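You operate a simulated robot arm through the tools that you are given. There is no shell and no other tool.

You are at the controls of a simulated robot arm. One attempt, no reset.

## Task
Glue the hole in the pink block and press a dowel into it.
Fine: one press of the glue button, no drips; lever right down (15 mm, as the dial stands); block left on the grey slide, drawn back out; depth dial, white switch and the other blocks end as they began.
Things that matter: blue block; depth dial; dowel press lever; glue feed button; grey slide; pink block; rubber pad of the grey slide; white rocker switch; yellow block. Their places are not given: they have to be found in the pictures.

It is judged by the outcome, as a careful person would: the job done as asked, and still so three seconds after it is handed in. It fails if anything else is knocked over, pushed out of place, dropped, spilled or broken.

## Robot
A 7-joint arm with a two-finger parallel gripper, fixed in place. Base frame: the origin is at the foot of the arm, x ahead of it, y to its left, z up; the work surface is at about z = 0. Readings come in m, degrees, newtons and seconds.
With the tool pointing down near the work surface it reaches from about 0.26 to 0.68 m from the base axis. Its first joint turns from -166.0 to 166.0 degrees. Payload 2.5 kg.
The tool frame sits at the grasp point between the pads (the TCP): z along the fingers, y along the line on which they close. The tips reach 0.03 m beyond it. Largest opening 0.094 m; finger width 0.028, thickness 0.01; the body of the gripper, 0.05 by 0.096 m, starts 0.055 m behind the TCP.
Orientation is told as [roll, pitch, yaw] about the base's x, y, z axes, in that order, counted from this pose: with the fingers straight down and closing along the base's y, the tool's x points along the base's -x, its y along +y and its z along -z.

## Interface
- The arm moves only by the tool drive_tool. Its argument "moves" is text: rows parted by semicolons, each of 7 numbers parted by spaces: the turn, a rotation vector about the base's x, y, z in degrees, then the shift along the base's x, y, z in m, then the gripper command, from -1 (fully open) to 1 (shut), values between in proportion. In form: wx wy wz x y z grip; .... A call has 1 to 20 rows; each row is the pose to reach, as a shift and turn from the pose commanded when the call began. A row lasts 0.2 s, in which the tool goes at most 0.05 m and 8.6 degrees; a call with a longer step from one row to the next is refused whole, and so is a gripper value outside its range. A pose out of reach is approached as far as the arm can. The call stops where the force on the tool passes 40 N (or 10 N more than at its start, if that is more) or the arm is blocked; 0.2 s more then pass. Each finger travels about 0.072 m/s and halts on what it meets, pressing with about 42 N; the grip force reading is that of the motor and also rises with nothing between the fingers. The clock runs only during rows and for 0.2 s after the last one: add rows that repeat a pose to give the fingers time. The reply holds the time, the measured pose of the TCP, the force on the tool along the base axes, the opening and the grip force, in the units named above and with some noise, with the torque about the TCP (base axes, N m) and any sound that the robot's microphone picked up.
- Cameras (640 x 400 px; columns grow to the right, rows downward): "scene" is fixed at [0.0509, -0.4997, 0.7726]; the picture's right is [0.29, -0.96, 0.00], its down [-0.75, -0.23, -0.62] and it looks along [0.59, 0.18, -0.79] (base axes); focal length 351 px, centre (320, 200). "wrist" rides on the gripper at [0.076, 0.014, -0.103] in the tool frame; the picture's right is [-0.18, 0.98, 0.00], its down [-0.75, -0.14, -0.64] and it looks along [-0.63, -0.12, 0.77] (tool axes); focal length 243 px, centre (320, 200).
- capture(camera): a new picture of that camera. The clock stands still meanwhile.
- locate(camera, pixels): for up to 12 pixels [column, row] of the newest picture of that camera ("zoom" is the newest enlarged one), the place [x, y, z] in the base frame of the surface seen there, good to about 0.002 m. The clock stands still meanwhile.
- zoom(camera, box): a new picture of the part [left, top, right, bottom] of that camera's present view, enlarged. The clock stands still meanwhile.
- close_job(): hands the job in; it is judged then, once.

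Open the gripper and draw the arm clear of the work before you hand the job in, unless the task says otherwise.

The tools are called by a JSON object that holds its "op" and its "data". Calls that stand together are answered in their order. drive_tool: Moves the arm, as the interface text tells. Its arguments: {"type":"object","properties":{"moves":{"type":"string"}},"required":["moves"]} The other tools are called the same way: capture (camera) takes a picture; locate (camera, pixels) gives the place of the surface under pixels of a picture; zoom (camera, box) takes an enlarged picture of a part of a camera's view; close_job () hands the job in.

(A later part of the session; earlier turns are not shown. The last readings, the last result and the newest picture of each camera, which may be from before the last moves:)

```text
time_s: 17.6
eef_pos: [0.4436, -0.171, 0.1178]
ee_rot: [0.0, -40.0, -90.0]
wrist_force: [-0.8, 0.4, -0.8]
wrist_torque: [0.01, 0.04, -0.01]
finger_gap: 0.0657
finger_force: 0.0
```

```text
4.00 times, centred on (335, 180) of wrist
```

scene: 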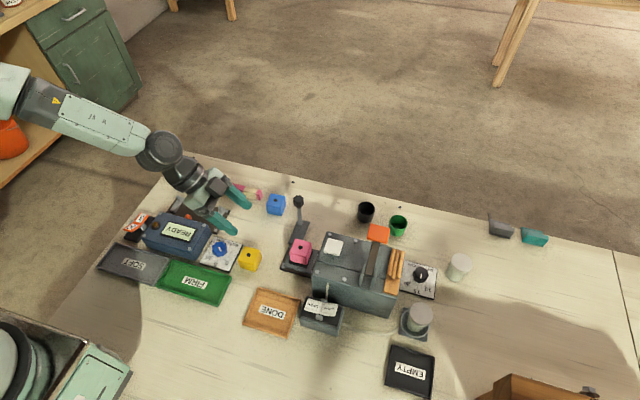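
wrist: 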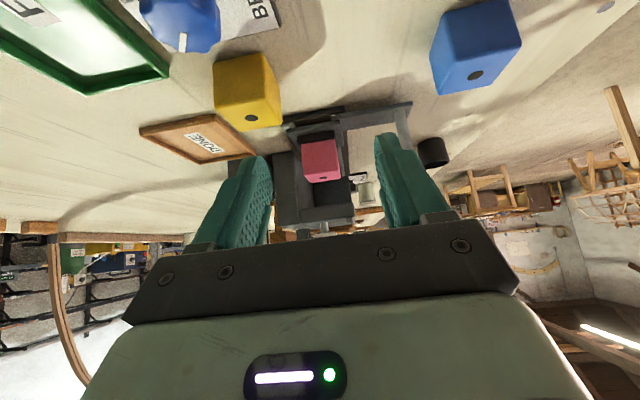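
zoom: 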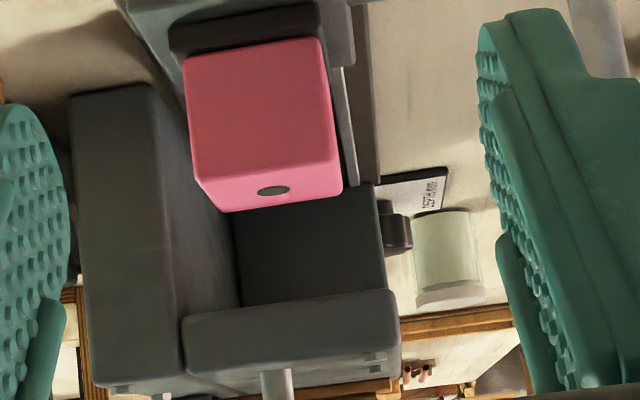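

The housing is C-shaped, open on the +x side, with a roof at z≈0.10–0.117 and a far end wall; no nozzle shows from this height. I check what lies under the place for a lower camera.

{"op": "locate", "data": {"camera": "scene", "pixels": [[222, 216], [228, 208], [215, 228], [180, 195], [240, 245], [250, 195], [260, 193], [221, 250], [230, 240]]}}

{"op": "locate", "data": {"camera": "zoom", "pixels": [[300, 250], [260, 230], [370, 230], [290, 310], [290, 340], [375, 355], [375, 365], [130, 150], [200, 250], [265, 190]]}}

```text
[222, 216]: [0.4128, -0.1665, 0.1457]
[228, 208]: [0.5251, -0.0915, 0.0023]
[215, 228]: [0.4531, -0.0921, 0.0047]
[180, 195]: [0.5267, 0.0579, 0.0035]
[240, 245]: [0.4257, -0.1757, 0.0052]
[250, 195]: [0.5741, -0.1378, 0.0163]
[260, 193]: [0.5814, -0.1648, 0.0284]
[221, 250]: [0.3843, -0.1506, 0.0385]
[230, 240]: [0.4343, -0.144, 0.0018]
```

```text
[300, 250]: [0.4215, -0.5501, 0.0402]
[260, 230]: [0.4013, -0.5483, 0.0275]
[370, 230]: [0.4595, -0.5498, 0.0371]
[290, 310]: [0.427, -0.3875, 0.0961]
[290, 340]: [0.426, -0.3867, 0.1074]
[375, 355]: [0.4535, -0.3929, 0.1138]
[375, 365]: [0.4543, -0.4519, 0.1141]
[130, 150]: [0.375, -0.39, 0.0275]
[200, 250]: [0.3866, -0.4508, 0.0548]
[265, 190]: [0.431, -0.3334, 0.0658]
```

The end wall is at y≈-0.55 and the roof's underside at z≈0.09. I tilt another 20° and lower so the camera looks level into the tunnel beneath the roof.

{"op": "drive_tool", "data": {"moves": "-5 0 0 0.01 -0.01 0 -0.4; -10 0 0 0.023 -0.02 -0.005 -0.4; -15 0 0 0.023 -0.035 -0.01 -0.4; -20 0 0 0.023 -0.045 -0.0175 -0.4; -20 0 0 0.023 -0.045 -0.0175 -0.4"}}

{"op": "capture", "data": {"camera": "wrist"}}

{"op": "zoom", "data": {"camera": "wrist", "box": [240, 110, 400, 240]}}

```text
time_s: 18.8
eef_pos: [0.4665, -0.216, 0.1]
ee_rot: [0.0, -60.0, -90.1]
wrist_force: [0.2, 0.4, -1.6]
wrist_torque: [0.0, 0.01, 0.0]
finger_gap: 0.0659
finger_force: 0.0
```

```text
taken
```

wrist: 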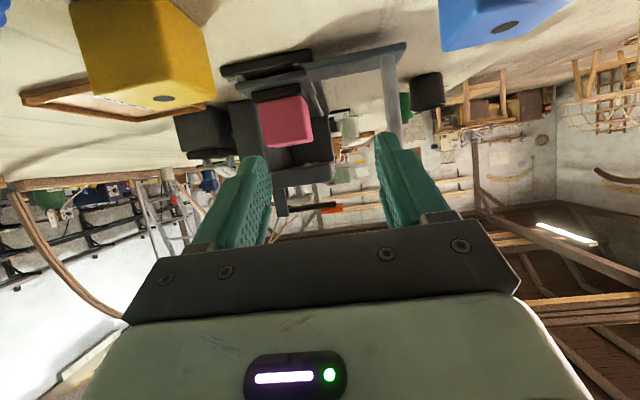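

```text
3.08 times, centred on (320, 175) of wrist
```

zoom: 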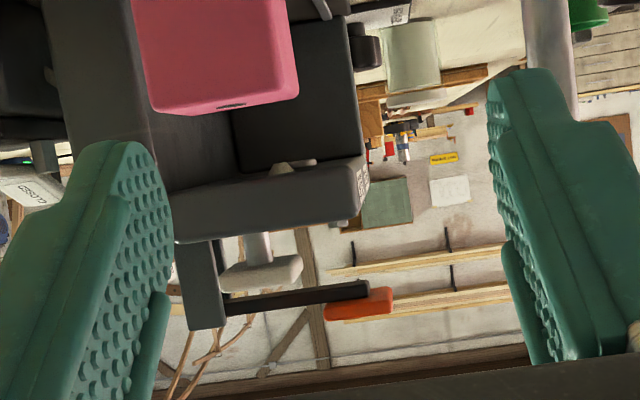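

Under the roof edge, near zoom (285,165), small pale things protrude — likely the glue nozzle and the dowel plunger. I zoom further.

{"op": "zoom", "data": {"camera": "wrist", "box": [290, 140, 340, 180]}}

{"op": "zoom", "data": {"camera": "wrist", "box": [260, 90, 350, 170]}}

```text
10.00 times, centred on (315, 160) of wrist
```

zoom: 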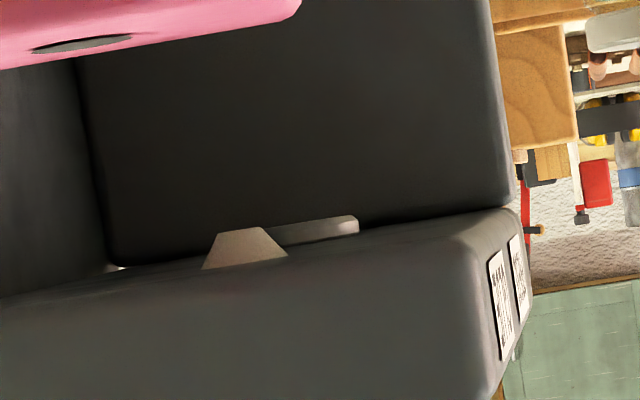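

```text
5.00 times, centred on (305, 130) of wrist
```

zoom: 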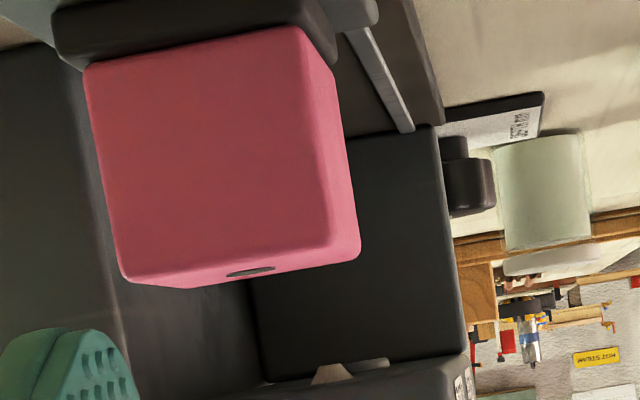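

A conical nozzle (≈(245,240)) and behind it a metal cylinder (≈(320,228)) hang below the roof, and two labels are on the roof's +x edge. I re-zoom and locate these.

{"op": "zoom", "data": {"camera": "wrist", "box": [300, 145, 345, 180]}}

```text
11.43 times, centred on (322, 162) of wrist
```

zoom: 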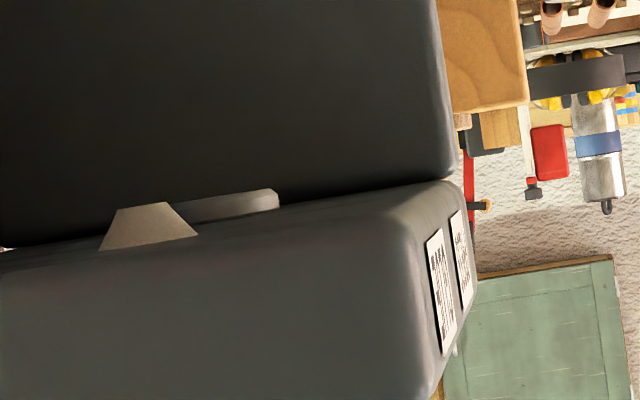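

{"op": "locate", "data": {"camera": "zoom", "pixels": [[142, 207], [135, 235], [165, 235], [155, 215], [230, 208], [262, 205], [205, 215], [440, 290], [461, 265], [440, 240], [150, 245]]}}

```text
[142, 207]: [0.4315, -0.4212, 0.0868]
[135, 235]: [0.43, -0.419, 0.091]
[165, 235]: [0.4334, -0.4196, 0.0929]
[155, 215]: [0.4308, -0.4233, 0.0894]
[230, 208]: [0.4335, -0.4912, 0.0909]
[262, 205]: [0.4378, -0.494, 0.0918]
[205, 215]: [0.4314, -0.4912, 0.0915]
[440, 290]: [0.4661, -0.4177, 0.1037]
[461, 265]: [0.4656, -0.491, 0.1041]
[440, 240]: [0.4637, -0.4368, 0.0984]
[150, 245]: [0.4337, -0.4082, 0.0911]
```

There are two stations: the glue nozzle at y≈-0.42 (tip z 0.087) and the dowel guide at y≈-0.50, in line with the lever. So I must stop the slide under the nozzle first, then go on to the guide. I read the labels and nozzle again before moving.

{"op": "zoom", "data": {"camera": "wrist", "box": [328, 155, 346, 180]}}

{"op": "zoom", "data": {"camera": "wrist", "box": [300, 155, 330, 172]}}

{"op": "locate", "data": {"camera": "zoom", "pixels": [[210, 110], [195, 120], [220, 130], [200, 150], [230, 150], [330, 130], [370, 120], [410, 110], [290, 130], [415, 125]]}}

```text
16.00 times, centred on (337, 168) of wrist
```

zoom: 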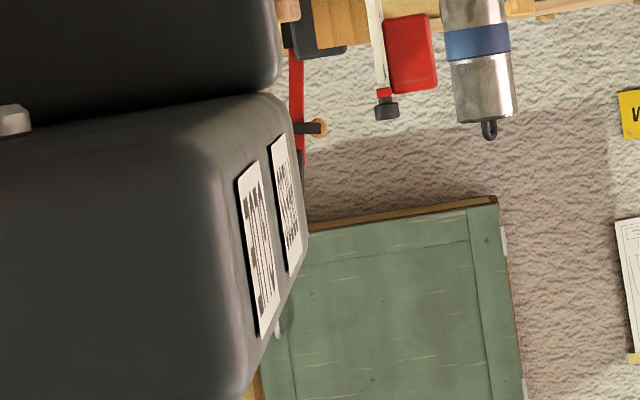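

```text
16.00 times, centred on (315, 164) of wrist
```

zoom: 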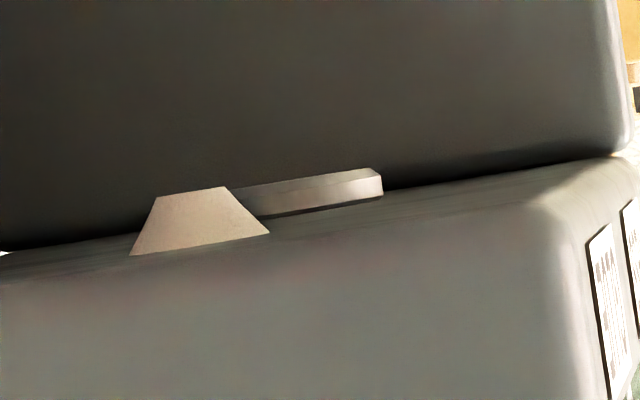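

```text
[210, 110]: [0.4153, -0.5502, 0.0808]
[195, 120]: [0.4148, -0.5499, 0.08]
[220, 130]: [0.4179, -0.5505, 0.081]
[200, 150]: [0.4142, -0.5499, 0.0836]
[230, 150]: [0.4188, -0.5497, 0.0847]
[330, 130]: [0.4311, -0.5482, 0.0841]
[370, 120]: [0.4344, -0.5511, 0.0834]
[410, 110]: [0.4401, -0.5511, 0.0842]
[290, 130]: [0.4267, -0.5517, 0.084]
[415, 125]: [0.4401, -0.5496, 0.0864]
```

I locate the nozzle's and guide's own pixels in this latest zoom (nozzle (190,195)–(200,245), guide (270,200)–(380,180)).

{"op": "locate", "data": {"camera": "zoom", "pixels": [[165, 200], [190, 198], [220, 195], [150, 240], [195, 240], [250, 232], [195, 220], [265, 200], [310, 195], [370, 185], [300, 200], [375, 190]]}}

```text
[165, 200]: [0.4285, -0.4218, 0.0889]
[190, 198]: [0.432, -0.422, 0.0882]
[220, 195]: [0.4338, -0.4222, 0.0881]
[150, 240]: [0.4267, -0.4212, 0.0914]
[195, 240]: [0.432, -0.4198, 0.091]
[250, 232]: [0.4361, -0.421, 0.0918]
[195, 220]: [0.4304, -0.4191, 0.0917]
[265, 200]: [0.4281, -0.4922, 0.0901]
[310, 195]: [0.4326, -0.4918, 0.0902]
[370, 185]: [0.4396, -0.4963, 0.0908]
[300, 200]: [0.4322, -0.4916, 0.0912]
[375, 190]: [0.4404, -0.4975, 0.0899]
```

Nozzle axis ≈(0.431,-0.4215), dowel guide axis ≈(0.431,-0.500); the hole is now at y≈-0.336. I back off, reduce the tilt to 30° and come over the knob (0.5245,-0.299).

{"op": "drive_tool", "data": {"moves": "0 0 0 0 0.015 0.03 -0.4; 7.5 0 0 0.01 0.01 0.06 -0.4; 15 0 0 0.02 0 0.09 -0.4; 22.5 0 0 0.035 -0.01 0.1 -0.4; 30 0 0 0.05 -0.03 0.1 -0.4; 30 0 0 0.0595 -0.05 0.1 -0.4; 30 0 0 0.0595 -0.05 0.1 -0.4"}}

{"op": "capture", "data": {"camera": "wrist"}}

{"op": "zoom", "data": {"camera": "wrist", "box": [220, 80, 420, 240]}}

```text
time_s: 20.4
eef_pos: [0.5254, -0.265, 0.1994]
ee_rot: [0.0, -30.0, -89.8]
wrist_force: [-0.3, -0.6, 0.0]
wrist_torque: [-0.02, 0.0, -0.02]
finger_gap: 0.0659
finger_force: 0.0
```

```text
taken
```

wrist: 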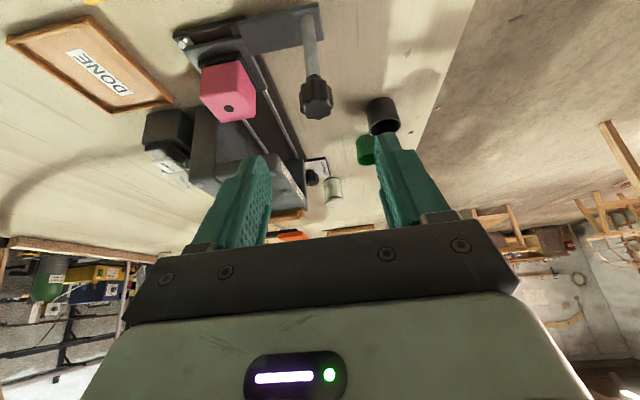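

```text
2.50 times, centred on (320, 160) of wrist
```

zoom: 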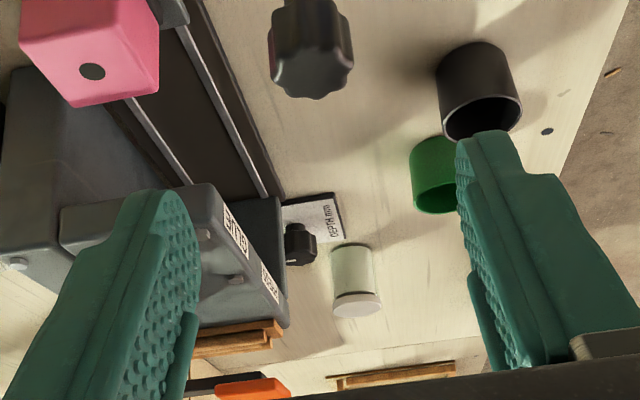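

The labels on the roof's +x face are now visible near (313,174) and (328,194). I zoom to read them and locate the labels and knob.

{"op": "zoom", "data": {"camera": "wrist", "box": [290, 150, 345, 215]}}

{"op": "zoom", "data": {"camera": "wrist", "box": [280, 60, 350, 130]}}

{"op": "locate", "data": {"camera": "zoom", "pixels": [[340, 230], [260, 240], [420, 225], [340, 200], [340, 265], [330, 150], [270, 150], [390, 150], [345, 290], [330, 180]]}}

```text
6.15 times, centred on (318, 182) of wrist
```

zoom: 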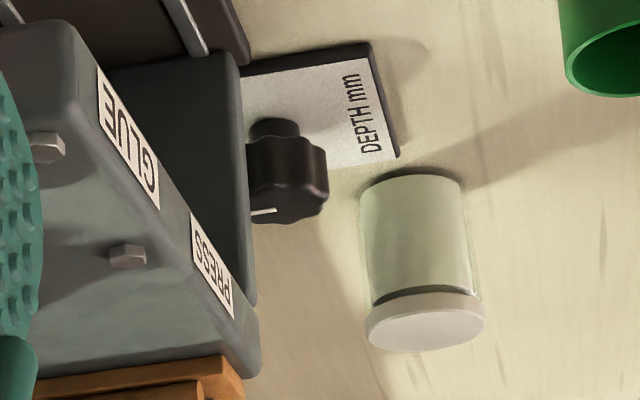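

```text
5.71 times, centred on (315, 95) of wrist
```

zoom: 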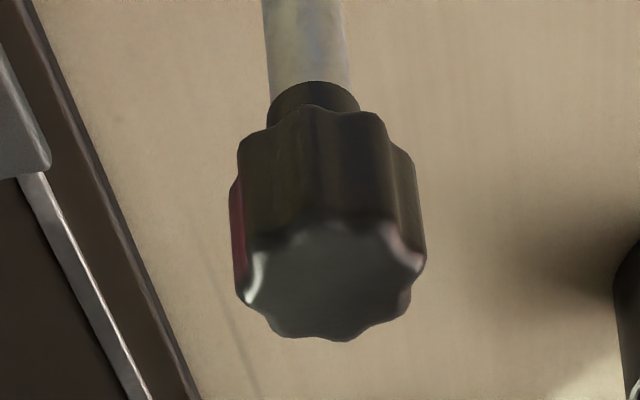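

```text
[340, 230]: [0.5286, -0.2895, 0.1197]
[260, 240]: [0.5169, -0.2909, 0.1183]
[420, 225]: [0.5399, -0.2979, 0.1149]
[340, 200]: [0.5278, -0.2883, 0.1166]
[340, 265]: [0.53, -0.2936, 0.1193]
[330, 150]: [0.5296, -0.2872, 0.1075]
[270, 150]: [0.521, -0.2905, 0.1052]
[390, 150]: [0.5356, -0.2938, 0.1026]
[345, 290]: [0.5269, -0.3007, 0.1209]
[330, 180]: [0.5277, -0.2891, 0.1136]
```

The labels read GLUE and PRESS. I locate their middles for the station positions.

{"op": "zoom", "data": {"camera": "wrist", "box": [290, 150, 345, 215]}}

{"op": "locate", "data": {"camera": "zoom", "pixels": [[128, 140], [102, 100], [155, 182], [210, 268], [192, 232], [230, 308], [290, 185], [270, 210]]}}

```text
6.15 times, centred on (318, 182) of wrist
```

zoom: 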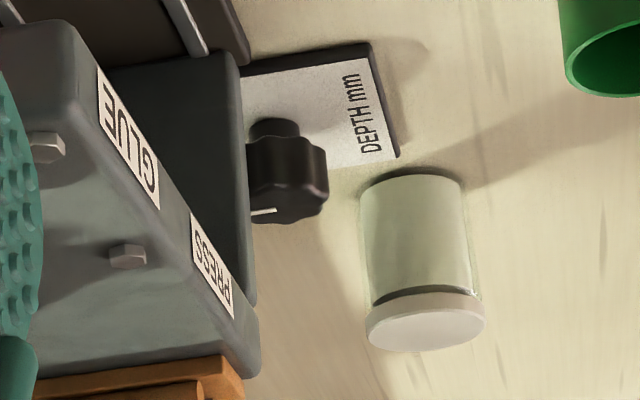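

```text
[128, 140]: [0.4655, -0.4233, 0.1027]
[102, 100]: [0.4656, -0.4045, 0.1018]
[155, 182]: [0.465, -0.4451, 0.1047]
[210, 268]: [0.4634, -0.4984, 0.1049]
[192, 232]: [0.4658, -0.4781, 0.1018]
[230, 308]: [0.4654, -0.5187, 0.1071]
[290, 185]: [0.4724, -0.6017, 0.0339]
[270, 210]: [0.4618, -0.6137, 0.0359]
```

Stations confirmed: GLUE ≈-0.4225, PRESS ≈-0.4995. I lower onto the knob with fingers either side in x.

{"op": "drive_tool", "data": {"moves": "0 0 0 0.0015 -0.012 -0.03 -0.4; 0 0 0 0.0015 -0.022 -0.055 -0.4; 0 0 0 0.0015 -0.03 -0.078 -0.4; 0 0 0 0.0015 -0.034 -0.091 -0.4; 0 0 0 0.0015 -0.034 -0.091 -0.4"}}

{"op": "capture", "data": {"camera": "wrist"}}

{"op": "zoom", "data": {"camera": "scene", "box": [240, 150, 360, 290]}}

```text
time_s: 21.6
eef_pos: [0.5267, -0.3001, 0.1072]
ee_rot: [0.1, -30.0, -90.0]
wrist_force: [0.3, -0.1, 0.1]
wrist_torque: [-0.01, 0.0, -0.01]
finger_gap: 0.0661
finger_force: 0.0
```

```text
taken
```

wrist: 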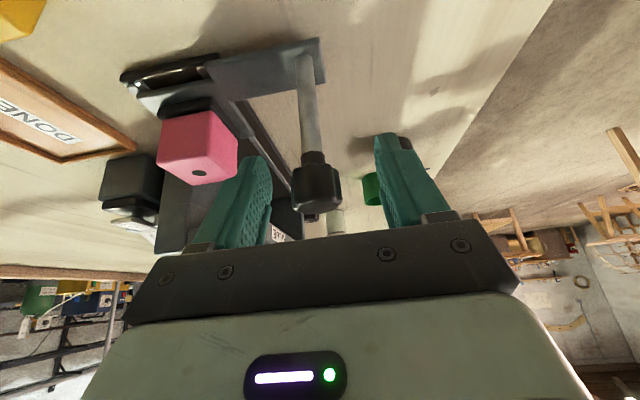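

```text
2.86 times, centred on (300, 220) of scene
```

zoom: 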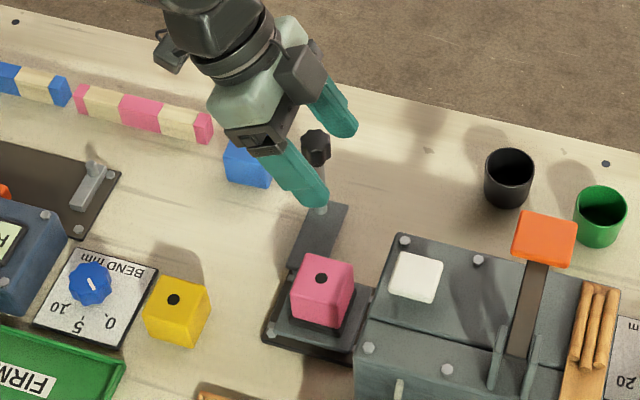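

The knob stands between the fingers. I close on it.

{"op": "drive_tool", "data": {"moves": "0 0 0 0 0 0 0; 0 0 0 0 0 0 0.3; 0 0 0 0 0 0 0.5; 0 0 0 0 0 0 1; 0 0 0 0 0 0 1"}}

{"op": "capture", "data": {"camera": "wrist"}}

```text
time_s: 22.8
eef_pos: [0.5271, -0.3019, 0.1079]
ee_rot: [-0.3, -30.0, -90.0]
wrist_force: [-23.4, 2.0, 7.7]
wrist_torque: [0.36, 0.15, -0.01]
finger_gap: 0.0248
finger_force: 44.7
```

```text
taken
```

wrist: 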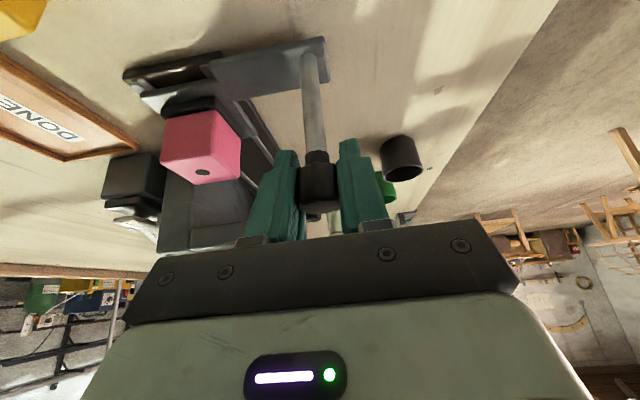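

The knob is gripped, but -23 N in x shows the tool sits a little too far to +x. I relieve that with small -x shifts.

{"op": "drive_tool", "data": {"moves": "0 0 0 -0.001 0 0 1; 0 0 0 -0.002 0 0 1; 0 0 0 -0.002 0 0 1"}}

```text
time_s: 23.6
eef_pos: [0.525, -0.2994, 0.1088]
ee_rot: [0.0, -30.0, -90.0]
wrist_force: [-5.4, -11.0, -11.4]
wrist_torque: [0.52, -0.03, -0.01]
finger_gap: 0.0248
finger_force: 44.6
```

x force fell to -5 N; y and z now read -11 N. I hold a moment and re-read.

{"op": "drive_tool", "data": {"moves": "0 0 0 -0.0005 0 0 1; 0 0 0 -0.0005 0 0 1"}}

```text
time_s: 24.2
eef_pos: [0.5257, -0.3013, 0.1088]
ee_rot: [0.1, -30.1, -89.9]
wrist_force: [9.8, -21.8, -25.7]
wrist_torque: [-0.09, -0.07, -0.13]
finger_gap: 0.0244
finger_force: 45.3
```

Forces along the tool axis grew (−22, −26 N), as if the fingers settled into the knob's flutes slightly lower and further -y. I shift the command 2 mm toward -y and down to relieve it and re-read.

{"op": "drive_tool", "data": {"moves": "0 0 0 0.0003 -0.001 -0.001 1; 0 0 0 0.0005 -0.002 -0.002 1; 0 0 0 0.0005 -0.002 -0.002 1"}}

```text
time_s: 25.0
eef_pos: [0.5248, -0.3025, 0.1086]
ee_rot: [0.2, -30.1, -90.1]
wrist_force: [-15.1, 0.8, 19.5]
wrist_torque: [1.22, 0.19, 0.01]
finger_gap: 0.0246
finger_force: 45.3
```

Now z reads +19 N: stiffness is about 20 N/mm, so I split the difference (up 1 mm, x back 0.3 mm).

{"op": "drive_tool", "data": {"moves": "0 0 0 -0.0002 0 0.0005 1; 0 0 0 -0.0003 0 0.0009 1; 0 0 0 -0.0003 0 0.0009 1"}}

```text
time_s: 25.8
eef_pos: [0.5257, -0.3026, 0.1087]
ee_rot: [0.0, -30.0, -90.0]
wrist_force: [-11.5, 1.3, 20.2]
wrist_torque: [-0.95, -0.02, -0.05]
finger_gap: 0.0247
finger_force: 45.2
```

z force is still +20 N, so contact friction holds it. I ease up another 0.8 mm and start drawing the slide toward -y by 10 mm to see how it runs.

{"op": "drive_tool", "data": {"moves": "0 0 0 -0.0002 0 0.0008 1; 0 0 0 -0.0002 -0.003 0.0008 1; 0 0 0 -0.0002 -0.006 0.0008 1; 0 0 0 -0.0002 -0.01 0.0008 1; 0 0 0 -0.0002 -0.01 0.0008 1"}}

{"op": "capture", "data": {"camera": "wrist"}}

{"op": "zoom", "data": {"camera": "scene", "box": [270, 190, 350, 280]}}

```text
time_s: 27.0
eef_pos: [0.5254, -0.3127, 0.1084]
ee_rot: [0.0, -30.0, -90.0]
wrist_force: [-4.0, 0.7, 13.2]
wrist_torque: [1.26, 0.13, 0.08]
finger_gap: 0.0248
finger_force: 45.1
```

```text
taken
```

wrist: 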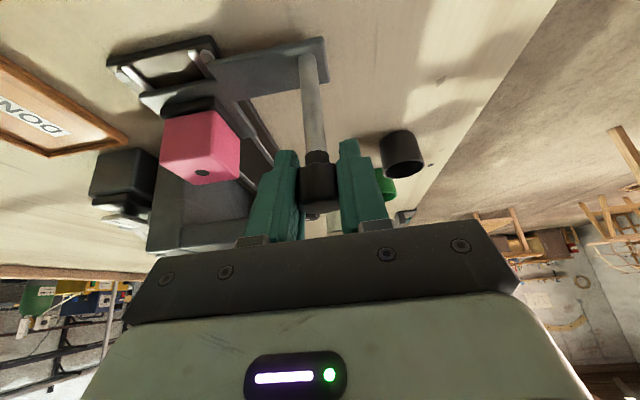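

```text
4.44 times, centred on (310, 235) of scene
```

zoom: 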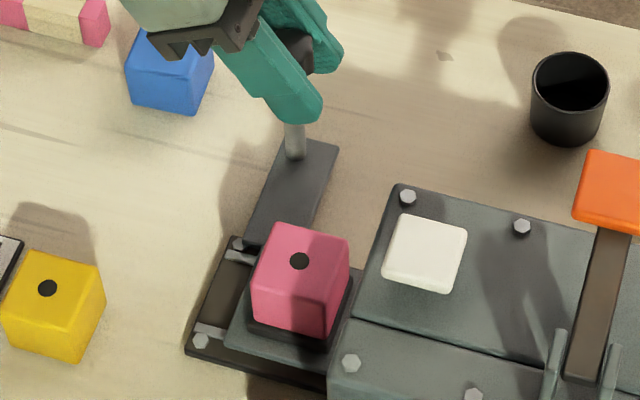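

The slide ran smoothly about 10 mm with the block riding along. I locate the hole now (zoom (299,261)) to calibrate hole against tool.

{"op": "locate", "data": {"camera": "zoom", "pixels": [[299, 261], [268, 228], [343, 240], [322, 292], [257, 282]]}}

{"op": "locate", "data": {"camera": "wrist", "pixels": [[202, 173], [190, 184], [237, 172], [167, 148], [230, 152]]}}

```text
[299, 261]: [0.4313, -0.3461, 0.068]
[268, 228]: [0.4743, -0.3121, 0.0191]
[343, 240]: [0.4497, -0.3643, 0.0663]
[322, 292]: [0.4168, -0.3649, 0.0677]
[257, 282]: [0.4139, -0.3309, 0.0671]
```

```text
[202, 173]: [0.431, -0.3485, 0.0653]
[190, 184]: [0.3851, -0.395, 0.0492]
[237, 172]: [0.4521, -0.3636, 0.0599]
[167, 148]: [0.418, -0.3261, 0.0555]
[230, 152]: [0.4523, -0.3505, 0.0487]
```

Hole ≈(0.431,-0.347) with the tool at y -0.3127, so it needs another ≈-0.0755 m to reach the GLUE station. I run the slide in gently.

{"op": "drive_tool", "data": {"moves": "0 0 0 0 -0.008 0 1; 0 0 0 0 -0.018 0 1; 0 0 0 0 -0.028 0 1; 0 0 0 0 -0.038 0 1; 0 0 0 0 -0.048 0 1; 0 0 0 0 -0.058 0 1; 0 0 0 0 -0.067 0 1; 0 0 0 0 -0.073 0 1; 0 0 0 0 -0.0755 0 1; 0 0 0 0 -0.0755 0 1"}}

{"op": "capture", "data": {"camera": "wrist"}}

{"op": "capture", "data": {"camera": "scene"}}

{"op": "zoom", "data": {"camera": "wrist", "box": [140, 60, 300, 240]}}

```text
time_s: 29.2
eef_pos: [0.5257, -0.3882, 0.1084]
ee_rot: [0.3, -30.0, -90.0]
wrist_force: [26.2, -0.6, -8.3]
wrist_torque: [1.11, -0.05, 0.01]
finger_gap: 0.0248
finger_force: 45.4
```

```text
taken
```

wrist: 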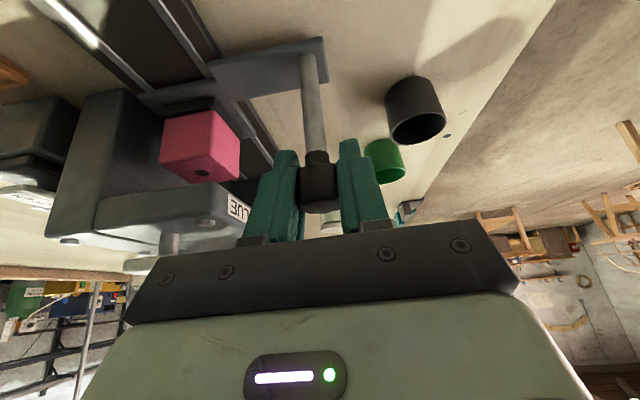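

```text
taken
```

scene: 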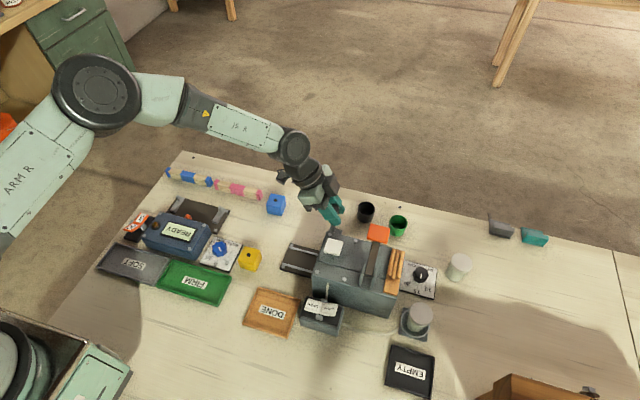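

```text
2.22 times, centred on (220, 150) of wrist
```

zoom: 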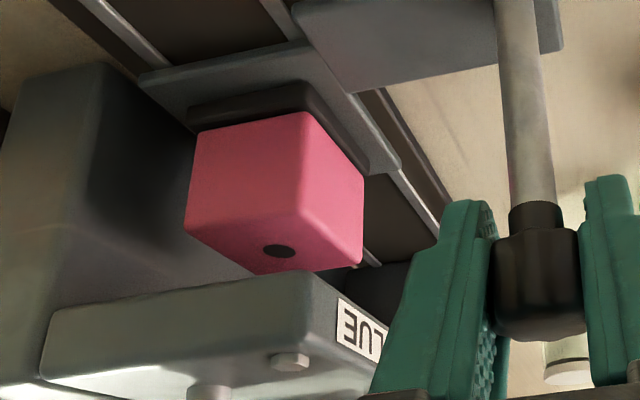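

The block sits under the roof beside the GLUE label. I locate the hole (zoom (278,251)) and block edges now.

{"op": "locate", "data": {"camera": "zoom", "pixels": [[278, 251], [270, 249], [287, 252], [355, 262], [345, 230], [200, 230], [305, 120], [363, 180], [260, 270], [340, 330], [378, 345]]}}

```text
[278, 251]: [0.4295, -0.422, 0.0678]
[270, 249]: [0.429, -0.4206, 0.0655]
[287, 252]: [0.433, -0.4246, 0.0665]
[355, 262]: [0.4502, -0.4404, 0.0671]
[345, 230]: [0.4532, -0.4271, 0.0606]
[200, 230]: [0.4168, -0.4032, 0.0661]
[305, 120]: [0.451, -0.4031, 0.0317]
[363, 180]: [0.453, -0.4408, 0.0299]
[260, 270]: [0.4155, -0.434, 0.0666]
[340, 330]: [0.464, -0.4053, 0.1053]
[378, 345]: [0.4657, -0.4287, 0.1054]
```

The hole is at (0.430,-0.422), matching the nozzle axis estimate (0.431,-0.4215). I release the knob and back off to +y and up to check the alignment.

{"op": "drive_tool", "data": {"moves": "0 0 0 0 0 0 0.4; 0 0 0 0 0 0 0.1; 0 0 0 0 0 0 -0.2; 0 0 0 0 0 0 -0.4; 0 0 0 0 0 0 -0.4; 0 0 0 0 0.015 0.026 -0.4; 0 0 0 0 0.03 0.052 -0.4; 0 0 0 0 0.05 0.085 -0.4; 0 0 0 0 0.05 0.085 -0.4"}}

{"op": "capture", "data": {"camera": "wrist"}}

{"op": "zoom", "data": {"camera": "wrist", "box": [160, 60, 360, 240]}}

```text
time_s: 31.2
eef_pos: [0.5233, -0.3379, 0.1945]
ee_rot: [0.0, -30.0, -90.1]
wrist_force: [-0.1, 0.4, -0.6]
wrist_torque: [0.01, -0.02, 0.01]
finger_gap: 0.0659
finger_force: 0.1
```

```text
taken
```

wrist: 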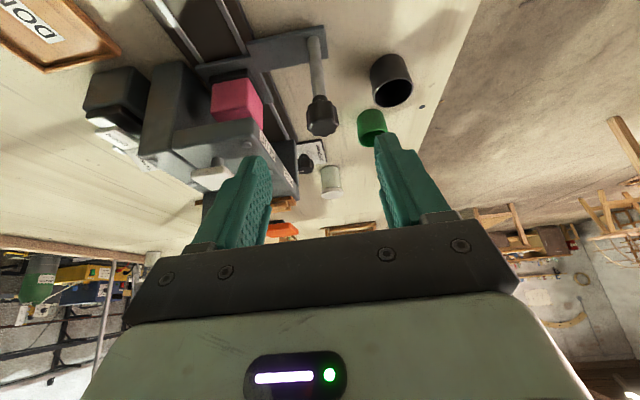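

```text
2.22 times, centred on (260, 150) of wrist
```

zoom: 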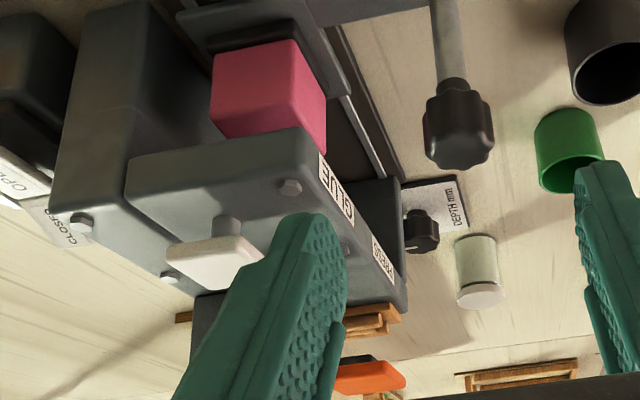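

I move to the level view (tilt 60°) to see nozzle and hole together.

{"op": "drive_tool", "data": {"moves": "-7.5 0 0 -0.02 0.02 0 -0.4; -15 0 0 -0.04 0.04 -0.01 -0.4; -22.5 0 0 -0.0585 0.0565 -0.03 -0.4; -30 0 0 -0.0585 0.0565 -0.06 -0.4; -30 0 0 -0.0585 0.0565 -0.09 -0.4; -30 0 0 -0.0585 0.0565 -0.0937 -0.4; -30 0 0 -0.0585 0.0565 -0.0937 -0.4"}}

{"op": "capture", "data": {"camera": "wrist"}}

{"op": "zoom", "data": {"camera": "wrist", "box": [250, 90, 350, 190]}}

```text
time_s: 32.8
eef_pos: [0.4653, -0.2814, 0.0999]
ee_rot: [0.1, -60.0, -89.9]
wrist_force: [0.3, 1.1, 0.7]
wrist_torque: [0.0, 0.03, 0.01]
finger_gap: 0.0658
finger_force: 0.1
```

```text
taken
```

wrist: 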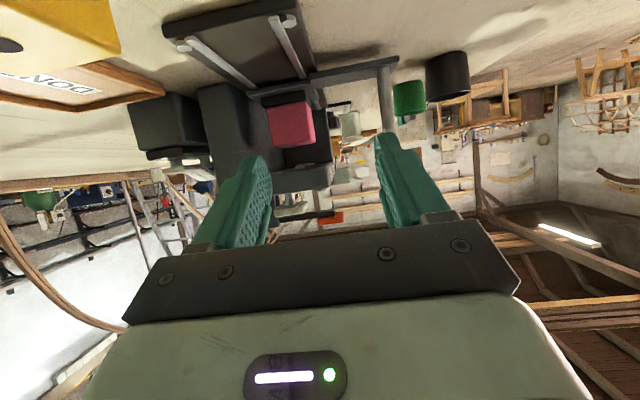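

```text
4.00 times, centred on (300, 140) of wrist
```

zoom: 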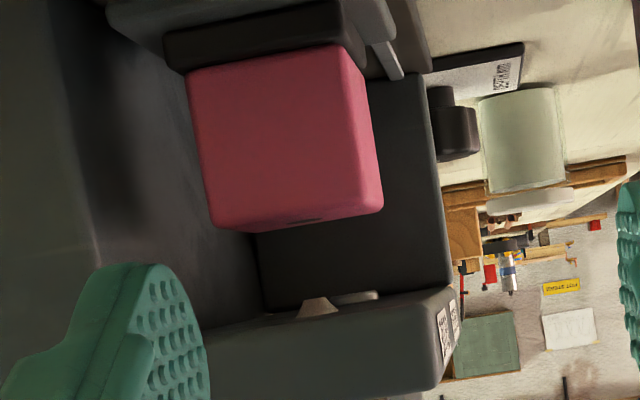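

Nozzle (318,306) hangs opposite the hole (305,221). I zoom in to measure both in one picture.

{"op": "zoom", "data": {"camera": "wrist", "box": [296, 140, 336, 172]}}

{"op": "locate", "data": {"camera": "zoom", "pixels": [[150, 55], [130, 60], [175, 50]]}}

```text
12.50 times, centred on (316, 156) of wrist
```

zoom: 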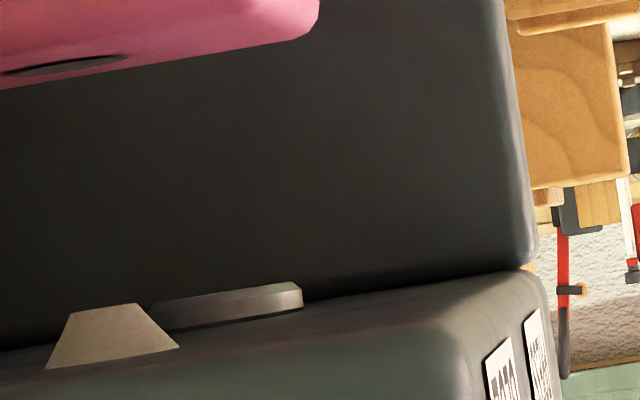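

```text
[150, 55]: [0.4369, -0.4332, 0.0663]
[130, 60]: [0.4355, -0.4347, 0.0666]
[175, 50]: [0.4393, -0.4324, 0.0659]
```

{"op": "locate", "data": {"camera": "zoom", "pixels": [[60, 66], [20, 72], [110, 60], [75, 315], [105, 312], [138, 308], [60, 355], [110, 350], [165, 345], [105, 330], [200, 310], [295, 295]]}}

```text
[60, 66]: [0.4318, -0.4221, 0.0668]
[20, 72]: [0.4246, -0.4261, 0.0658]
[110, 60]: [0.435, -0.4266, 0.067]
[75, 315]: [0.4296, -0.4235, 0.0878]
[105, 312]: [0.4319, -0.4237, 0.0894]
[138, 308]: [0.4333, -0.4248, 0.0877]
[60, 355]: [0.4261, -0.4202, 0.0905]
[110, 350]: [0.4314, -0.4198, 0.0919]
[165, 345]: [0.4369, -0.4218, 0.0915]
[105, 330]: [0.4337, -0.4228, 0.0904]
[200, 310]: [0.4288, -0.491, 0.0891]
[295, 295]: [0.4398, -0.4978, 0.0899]
```

Nozzle axis and hole agree to within ~1–2 mm (y ≈-0.423, x ≈0.431). Now I raise, bring the tool upright, close the fingers and go above the glue button at (0.415,-0.4165).

{"op": "drive_tool", "data": {"moves": "0 0 0 0 0.01 0.03 -0.4; 7.5 0 0 0 0.01 0.06 -0.4; 15 0 0 0 0.01 0.09 0; 22.5 0 0 0 0 0.12 0.5; 30 0 0 -0.01 -0.02 0.15 1; 37.5 0 0 -0.02 -0.05 0.16 1; 45 0 0 -0.03 -0.08 0.16 1; 52.5 0 0 -0.04 -0.11 0.16 1; 60 0 0 -0.05 -0.1365 0.15 1; 60 0 0 -0.05 -0.1365 0.13 1; 60 0 0 -0.05 -0.1365 0.13 1"}}

{"op": "capture", "data": {"camera": "wrist"}}

{"op": "capture", "data": {"camera": "scene"}}

```text
time_s: 35.2
eef_pos: [0.4154, -0.4174, 0.2289]
ee_rot: [0.0, 0.1, -89.9]
wrist_force: [-0.4, 0.7, -0.7]
wrist_torque: [0.02, 0.02, -0.03]
finger_gap: 0.0
finger_force: 32.8
```

```text
taken
```

wrist: 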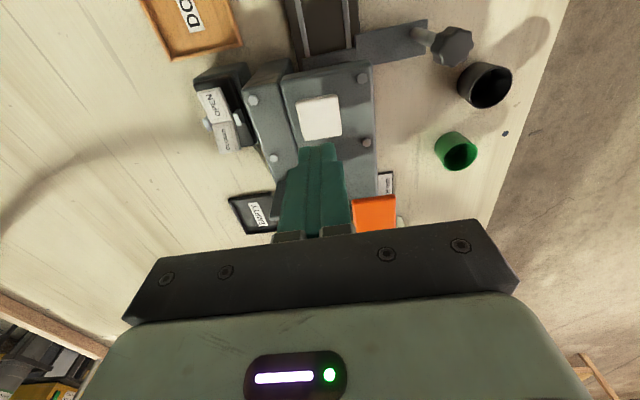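

```text
taken
```

scene: 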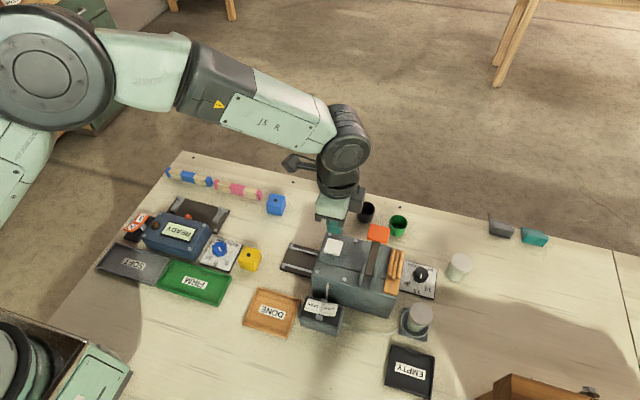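

The closed fingers hover over the machine with the white button at (320,118). I locate the button from this view and verify its centre.

{"op": "locate", "data": {"camera": "wrist", "pixels": [[298, 101], [337, 97], [342, 134], [305, 139], [320, 118], [388, 205], [360, 212], [452, 46]]}}

{"op": "zoom", "data": {"camera": "scene", "box": [300, 180, 380, 260]}}

```text
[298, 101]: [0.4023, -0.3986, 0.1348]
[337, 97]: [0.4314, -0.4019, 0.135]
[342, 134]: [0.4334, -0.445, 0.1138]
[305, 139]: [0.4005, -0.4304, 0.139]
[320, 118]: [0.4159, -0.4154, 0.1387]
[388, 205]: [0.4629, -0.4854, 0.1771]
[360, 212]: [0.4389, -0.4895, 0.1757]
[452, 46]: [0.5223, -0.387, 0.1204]
```

```text
5.00 times, centred on (340, 220) of scene
```

zoom: 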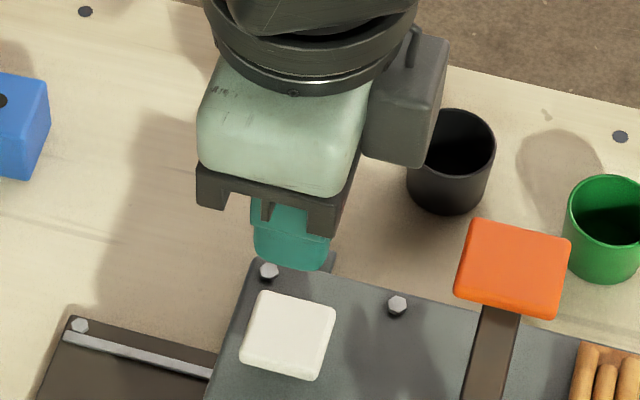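

Button centre is (0.416,-0.4155), top 0.139; the tool is right over it and the slide handle is still at y -0.387. I lower to about 5 mm above the button.

{"op": "drive_tool", "data": {"moves": "0 0 0 0 0 -0.025 1; 0 0 0 0 0 -0.045 1; 0 0 0 0 0 -0.055 1; 0 0 0 0 0 -0.055 1"}}

{"op": "zoom", "data": {"camera": "scene", "box": [300, 200, 360, 270]}}

```text
time_s: 36.2
eef_pos: [0.4169, -0.4178, 0.1752]
ee_rot: [0.0, 0.0, -90.0]
wrist_force: [-0.1, 0.2, -1.2]
wrist_torque: [0.0, -0.01, 0.0]
finger_gap: 0.0
finger_force: 32.8
```

```text
5.71 times, centred on (330, 235) of scene
```

zoom: 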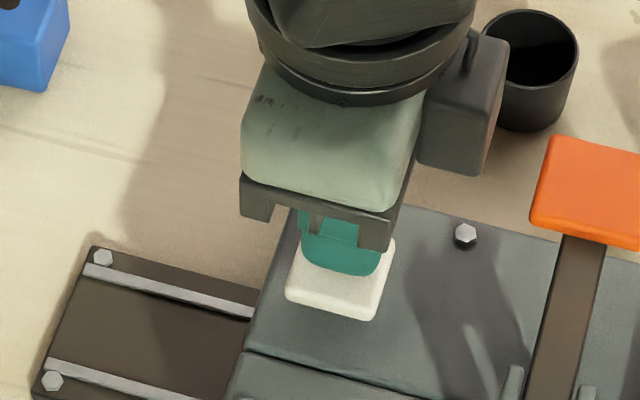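

The tip is ~5 mm above the button, everything centred. I press down steadily once and lift in the same call; it halts by itself if the force passes 40 N.

{"op": "drive_tool", "data": {"moves": "0 0 0 0 0 -0.004 1; 0 0 0 0 0 -0.007 1; 0 0 0 0 0 -0.009 1; 0 0 0 0 0 -0.011 1; 0 0 0 0 0 -0.013 1; 0 0 0 0 0 -0.015 1; 0 0 0 0 0 -0.015 1; 0 0 0 0 0 -0.005 1; 0 0 0 0 0 0.01 1; 0 0 0 0 0 0.03 1"}}

{"op": "capture", "data": {"camera": "wrist"}}

```text
time_s: 38.4
eef_pos: [0.4158, -0.4166, 0.2054]
ee_rot: [0.0, 0.0, -90.0]
wrist_force: [-0.6, 1.4, 0.2]
wrist_torque: [-0.02, -0.04, 0.01]
finger_gap: 0.0
finger_force: 33.1
heard: click
```

```text
taken
```

wrist: 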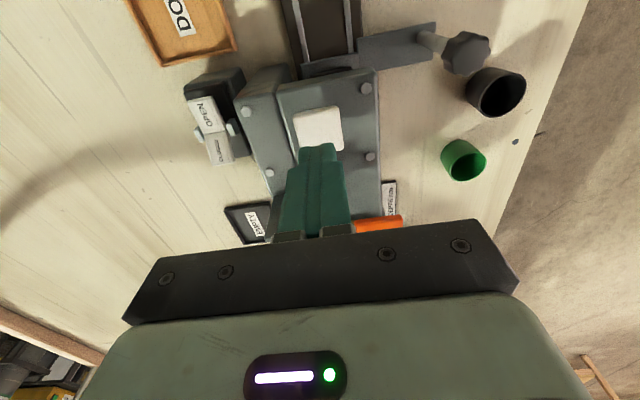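

A click was heard and the button has come back up. I go back over the slide knob with the 30° tilt, opening the fingers, and look at the hole on the way.

{"op": "drive_tool", "data": {"moves": "0 0 0 0 0.01 0.03 1; -7.5 0 0 0.03 0.04 0.03 0.5; -15 0 0 0.06 0.065 0.03 0; -22.5 0 0 0.09 0.08 0.02 -0.4; -30 0 0 0.1085 0.08 0 -0.4; -30 0 0 0.1085 0.08 -0.0113 -0.4; -30 0 0 0.1085 0.08 -0.0113 -0.4"}}

{"op": "capture", "data": {"camera": "wrist"}}

{"op": "zoom", "data": {"camera": "wrist", "box": [160, 60, 360, 240]}}

```text
time_s: 40.0
eef_pos: [0.5243, -0.336, 0.1943]
ee_rot: [-0.1, -29.9, -89.9]
wrist_force: [0.3, -0.2, 0.9]
wrist_torque: [-0.01, 0.01, 0.0]
finger_gap: 0.0659
finger_force: 0.2
```

```text
taken
```

wrist: 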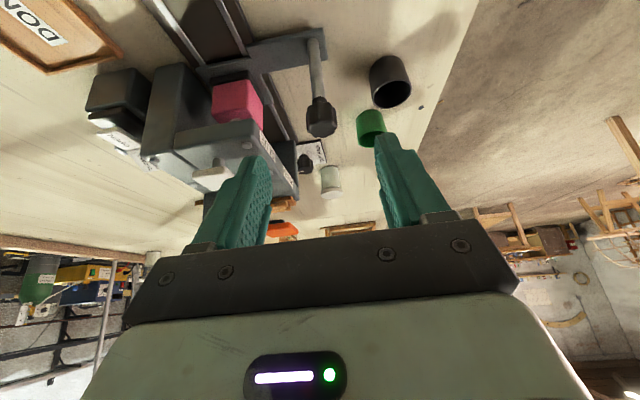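

```text
2.22 times, centred on (260, 150) of wrist
```

zoom: 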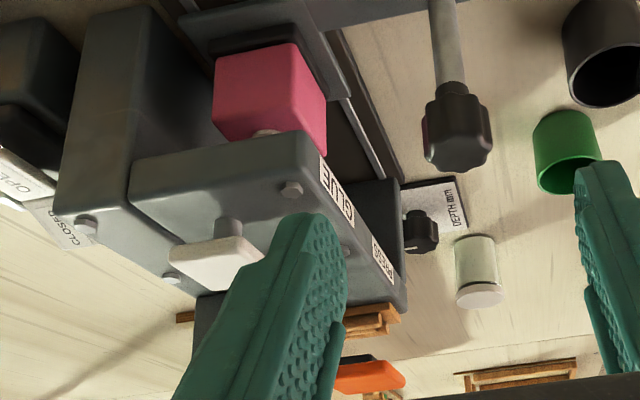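

A pale glue bead shows at the hole (zoom (263,134)). I descend on the knob again.

{"op": "drive_tool", "data": {"moves": "0 0 0 0 -0.015 -0.026 -0.4; 0 0 0 0 -0.03 -0.052 -0.4; 0 0 0 0 -0.042 -0.072 -0.4; 0 0 0 0 -0.05 -0.085 -0.4; 0 0 0 0 -0.05 -0.085 -0.4"}}

{"op": "capture", "data": {"camera": "wrist"}}

{"op": "zoom", "data": {"camera": "wrist", "box": [150, 100, 290, 220]}}

```text
time_s: 41.2
eef_pos: [0.5234, -0.3877, 0.1092]
ee_rot: [0.0, -30.0, -90.0]
wrist_force: [0.1, -1.0, 0.3]
wrist_torque: [0.01, 0.01, 0.01]
finger_gap: 0.0659
finger_force: 0.0
```

```text
taken
```

wrist: 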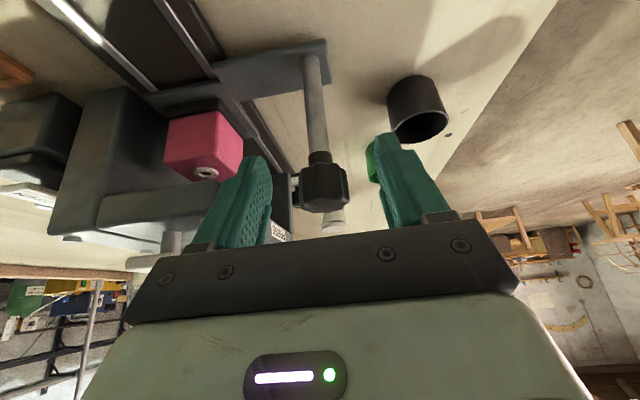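

```text
3.33 times, centred on (220, 160) of wrist
```

zoom: 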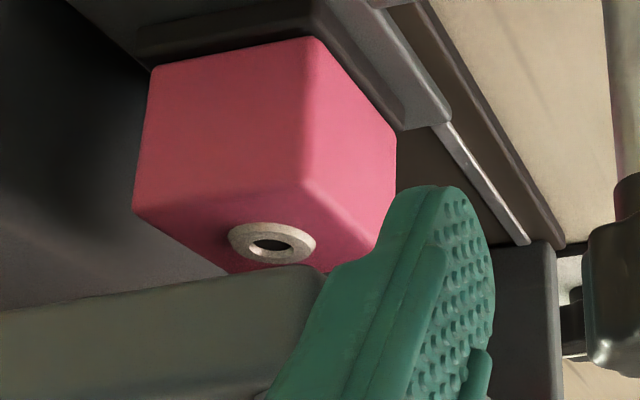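

A neat ring of glue surrounds the hole. I close on the knob again.

{"op": "drive_tool", "data": {"moves": "0 0 0 0 0 0 0; 0 0 0 0 0 0 0.3; 0 0 0 0 0 0 0.5; 0 0 0 0 0 0 1; 0 0 0 0 0 0 1"}}

```text
time_s: 42.4
eef_pos: [0.5252, -0.3867, 0.1103]
ee_rot: [0.2, -30.1, -89.8]
wrist_force: [13.9, -2.3, 3.1]
wrist_torque: [-0.26, 0.05, 0.09]
finger_gap: 0.0247
finger_force: 45.0
```

Gripped with modest forces. I run the slide on by -0.0775 m to bring the hole under the dowel guide (y≈-0.500).

{"op": "drive_tool", "data": {"moves": "0 0 0 0 -0.008 0 1; 0 0 0 0 -0.018 0 1; 0 0 0 0 -0.028 0 1; 0 0 0 0 -0.038 0 1; 0 0 0 0 -0.048 0 1; 0 0 0 0 -0.058 0 1; 0 0 0 0 -0.068 0 1; 0 0 0 0 -0.075 0 1; 0 0 0 0 -0.0775 0 1; 0 0 0 0 -0.0775 0 1"}}

{"op": "capture", "data": {"camera": "wrist"}}

{"op": "capture", "data": {"camera": "scene"}}

{"op": "zoom", "data": {"camera": "wrist", "box": [140, 60, 300, 240]}}

```text
time_s: 44.6
eef_pos: [0.5254, -0.4636, 0.1108]
ee_rot: [0.1, -30.0, -90.0]
wrist_force: [-1.2, 15.8, 33.6]
wrist_torque: [0.11, 0.06, 0.0]
finger_gap: 0.0248
finger_force: 45.0
```

```text
taken
```

wrist: 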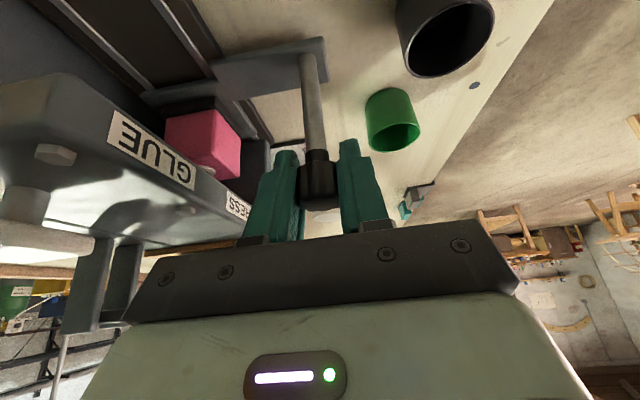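

```text
taken
```

scene: 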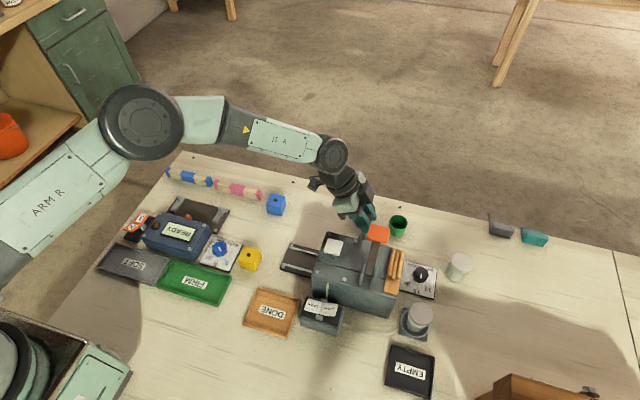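

```text
2.22 times, centred on (220, 150) of wrist
```

zoom: 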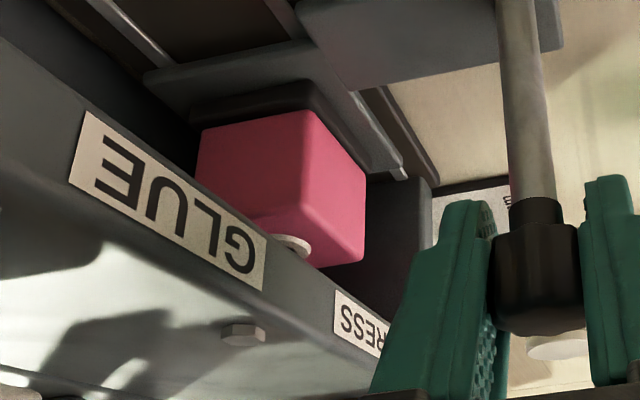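

The block is beside the PRESS label. The force lies along the tool axis (grip wedging), not clearly an end stop. I locate the block edges and glue ring to check its y.

{"op": "locate", "data": {"camera": "zoom", "pixels": [[292, 243], [280, 237], [304, 245], [356, 258], [364, 200], [305, 120], [345, 240], [310, 265], [300, 190], [335, 310], [405, 180]]}}

{"op": "locate", "data": {"camera": "wrist", "pixels": [[320, 175], [225, 195], [250, 212], [262, 160]]}}

```text
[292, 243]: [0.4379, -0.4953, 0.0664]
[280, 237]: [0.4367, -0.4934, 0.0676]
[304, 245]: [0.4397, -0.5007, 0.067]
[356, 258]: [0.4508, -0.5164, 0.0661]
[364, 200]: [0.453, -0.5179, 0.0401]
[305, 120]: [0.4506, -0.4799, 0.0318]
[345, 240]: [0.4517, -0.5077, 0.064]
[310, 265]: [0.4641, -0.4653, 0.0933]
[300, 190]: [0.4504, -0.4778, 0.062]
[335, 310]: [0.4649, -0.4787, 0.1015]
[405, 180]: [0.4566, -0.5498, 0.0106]
```

```text
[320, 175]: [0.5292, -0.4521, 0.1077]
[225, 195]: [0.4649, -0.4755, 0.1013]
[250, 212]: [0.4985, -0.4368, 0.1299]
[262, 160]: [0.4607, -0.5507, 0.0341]
```

Block centre is now y≈-0.498; the guide axis is ≈-0.500. I nudge 2 mm further and watch for a stop.

{"op": "drive_tool", "data": {"moves": "0 0 0 0 -0.001 0.0005 1; 0 0 0 0 -0.002 0.0008 1; 0 0 0 0 -0.002 0.0008 1"}}

```text
time_s: 45.4
eef_pos: [0.5253, -0.4651, 0.1097]
ee_rot: [0.0, -29.7, -89.9]
wrist_force: [-0.7, 28.2, 24.5]
wrist_torque: [0.35, -0.01, -0.02]
finger_gap: 0.025
finger_force: 44.6
```

Force in y rose to 28 N for ~1.5 mm, so the slide seems to be at or near its stop. I release the knob and back away to look level into the tunnel.

{"op": "drive_tool", "data": {"moves": "0 0 0 0 0 0 0.4; 0 0 0 0 0 0 0.1; 0 0 0 0 0 0 -0.2; 0 0 0 0 0 0 -0.3; 0 0 0 0 0 0 -0.3; 0 0 0 0 0.015 0.026 -0.3; 0 0 0 0 0.03 0.052 -0.3; 0 0 0 0 0.05 0.085 -0.3; 0 0 0 0 0.05 0.085 -0.3"}}

{"op": "capture", "data": {"camera": "wrist"}}

{"op": "zoom", "data": {"camera": "wrist", "box": [180, 60, 380, 220]}}

```text
time_s: 47.4
eef_pos: [0.5237, -0.4163, 0.1938]
ee_rot: [-0.1, -29.9, -90.0]
wrist_force: [-1.3, -0.2, 0.5]
wrist_torque: [-0.02, -0.04, 0.01]
finger_gap: 0.061
finger_force: 0.1
```

```text
taken
```

wrist: 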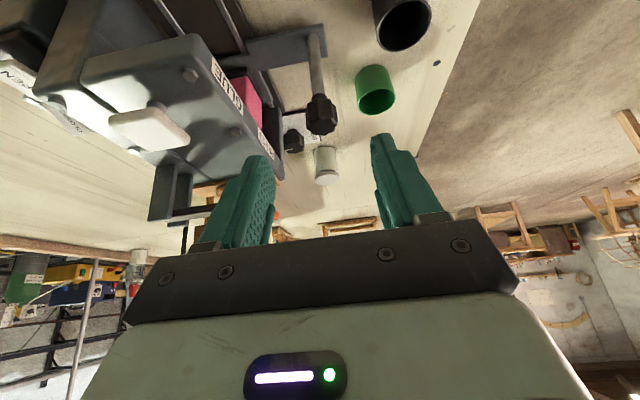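

```text
2.50 times, centred on (280, 140) of wrist
```

zoom: 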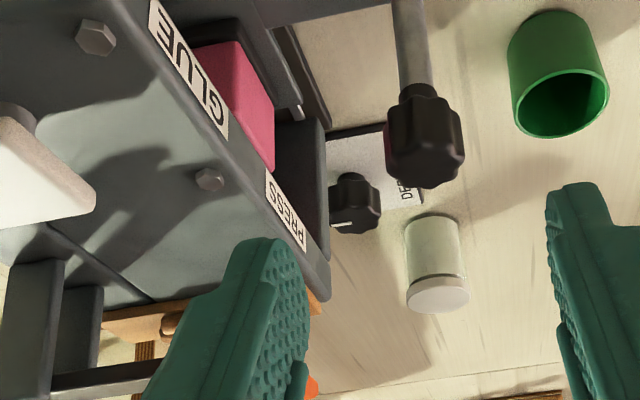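

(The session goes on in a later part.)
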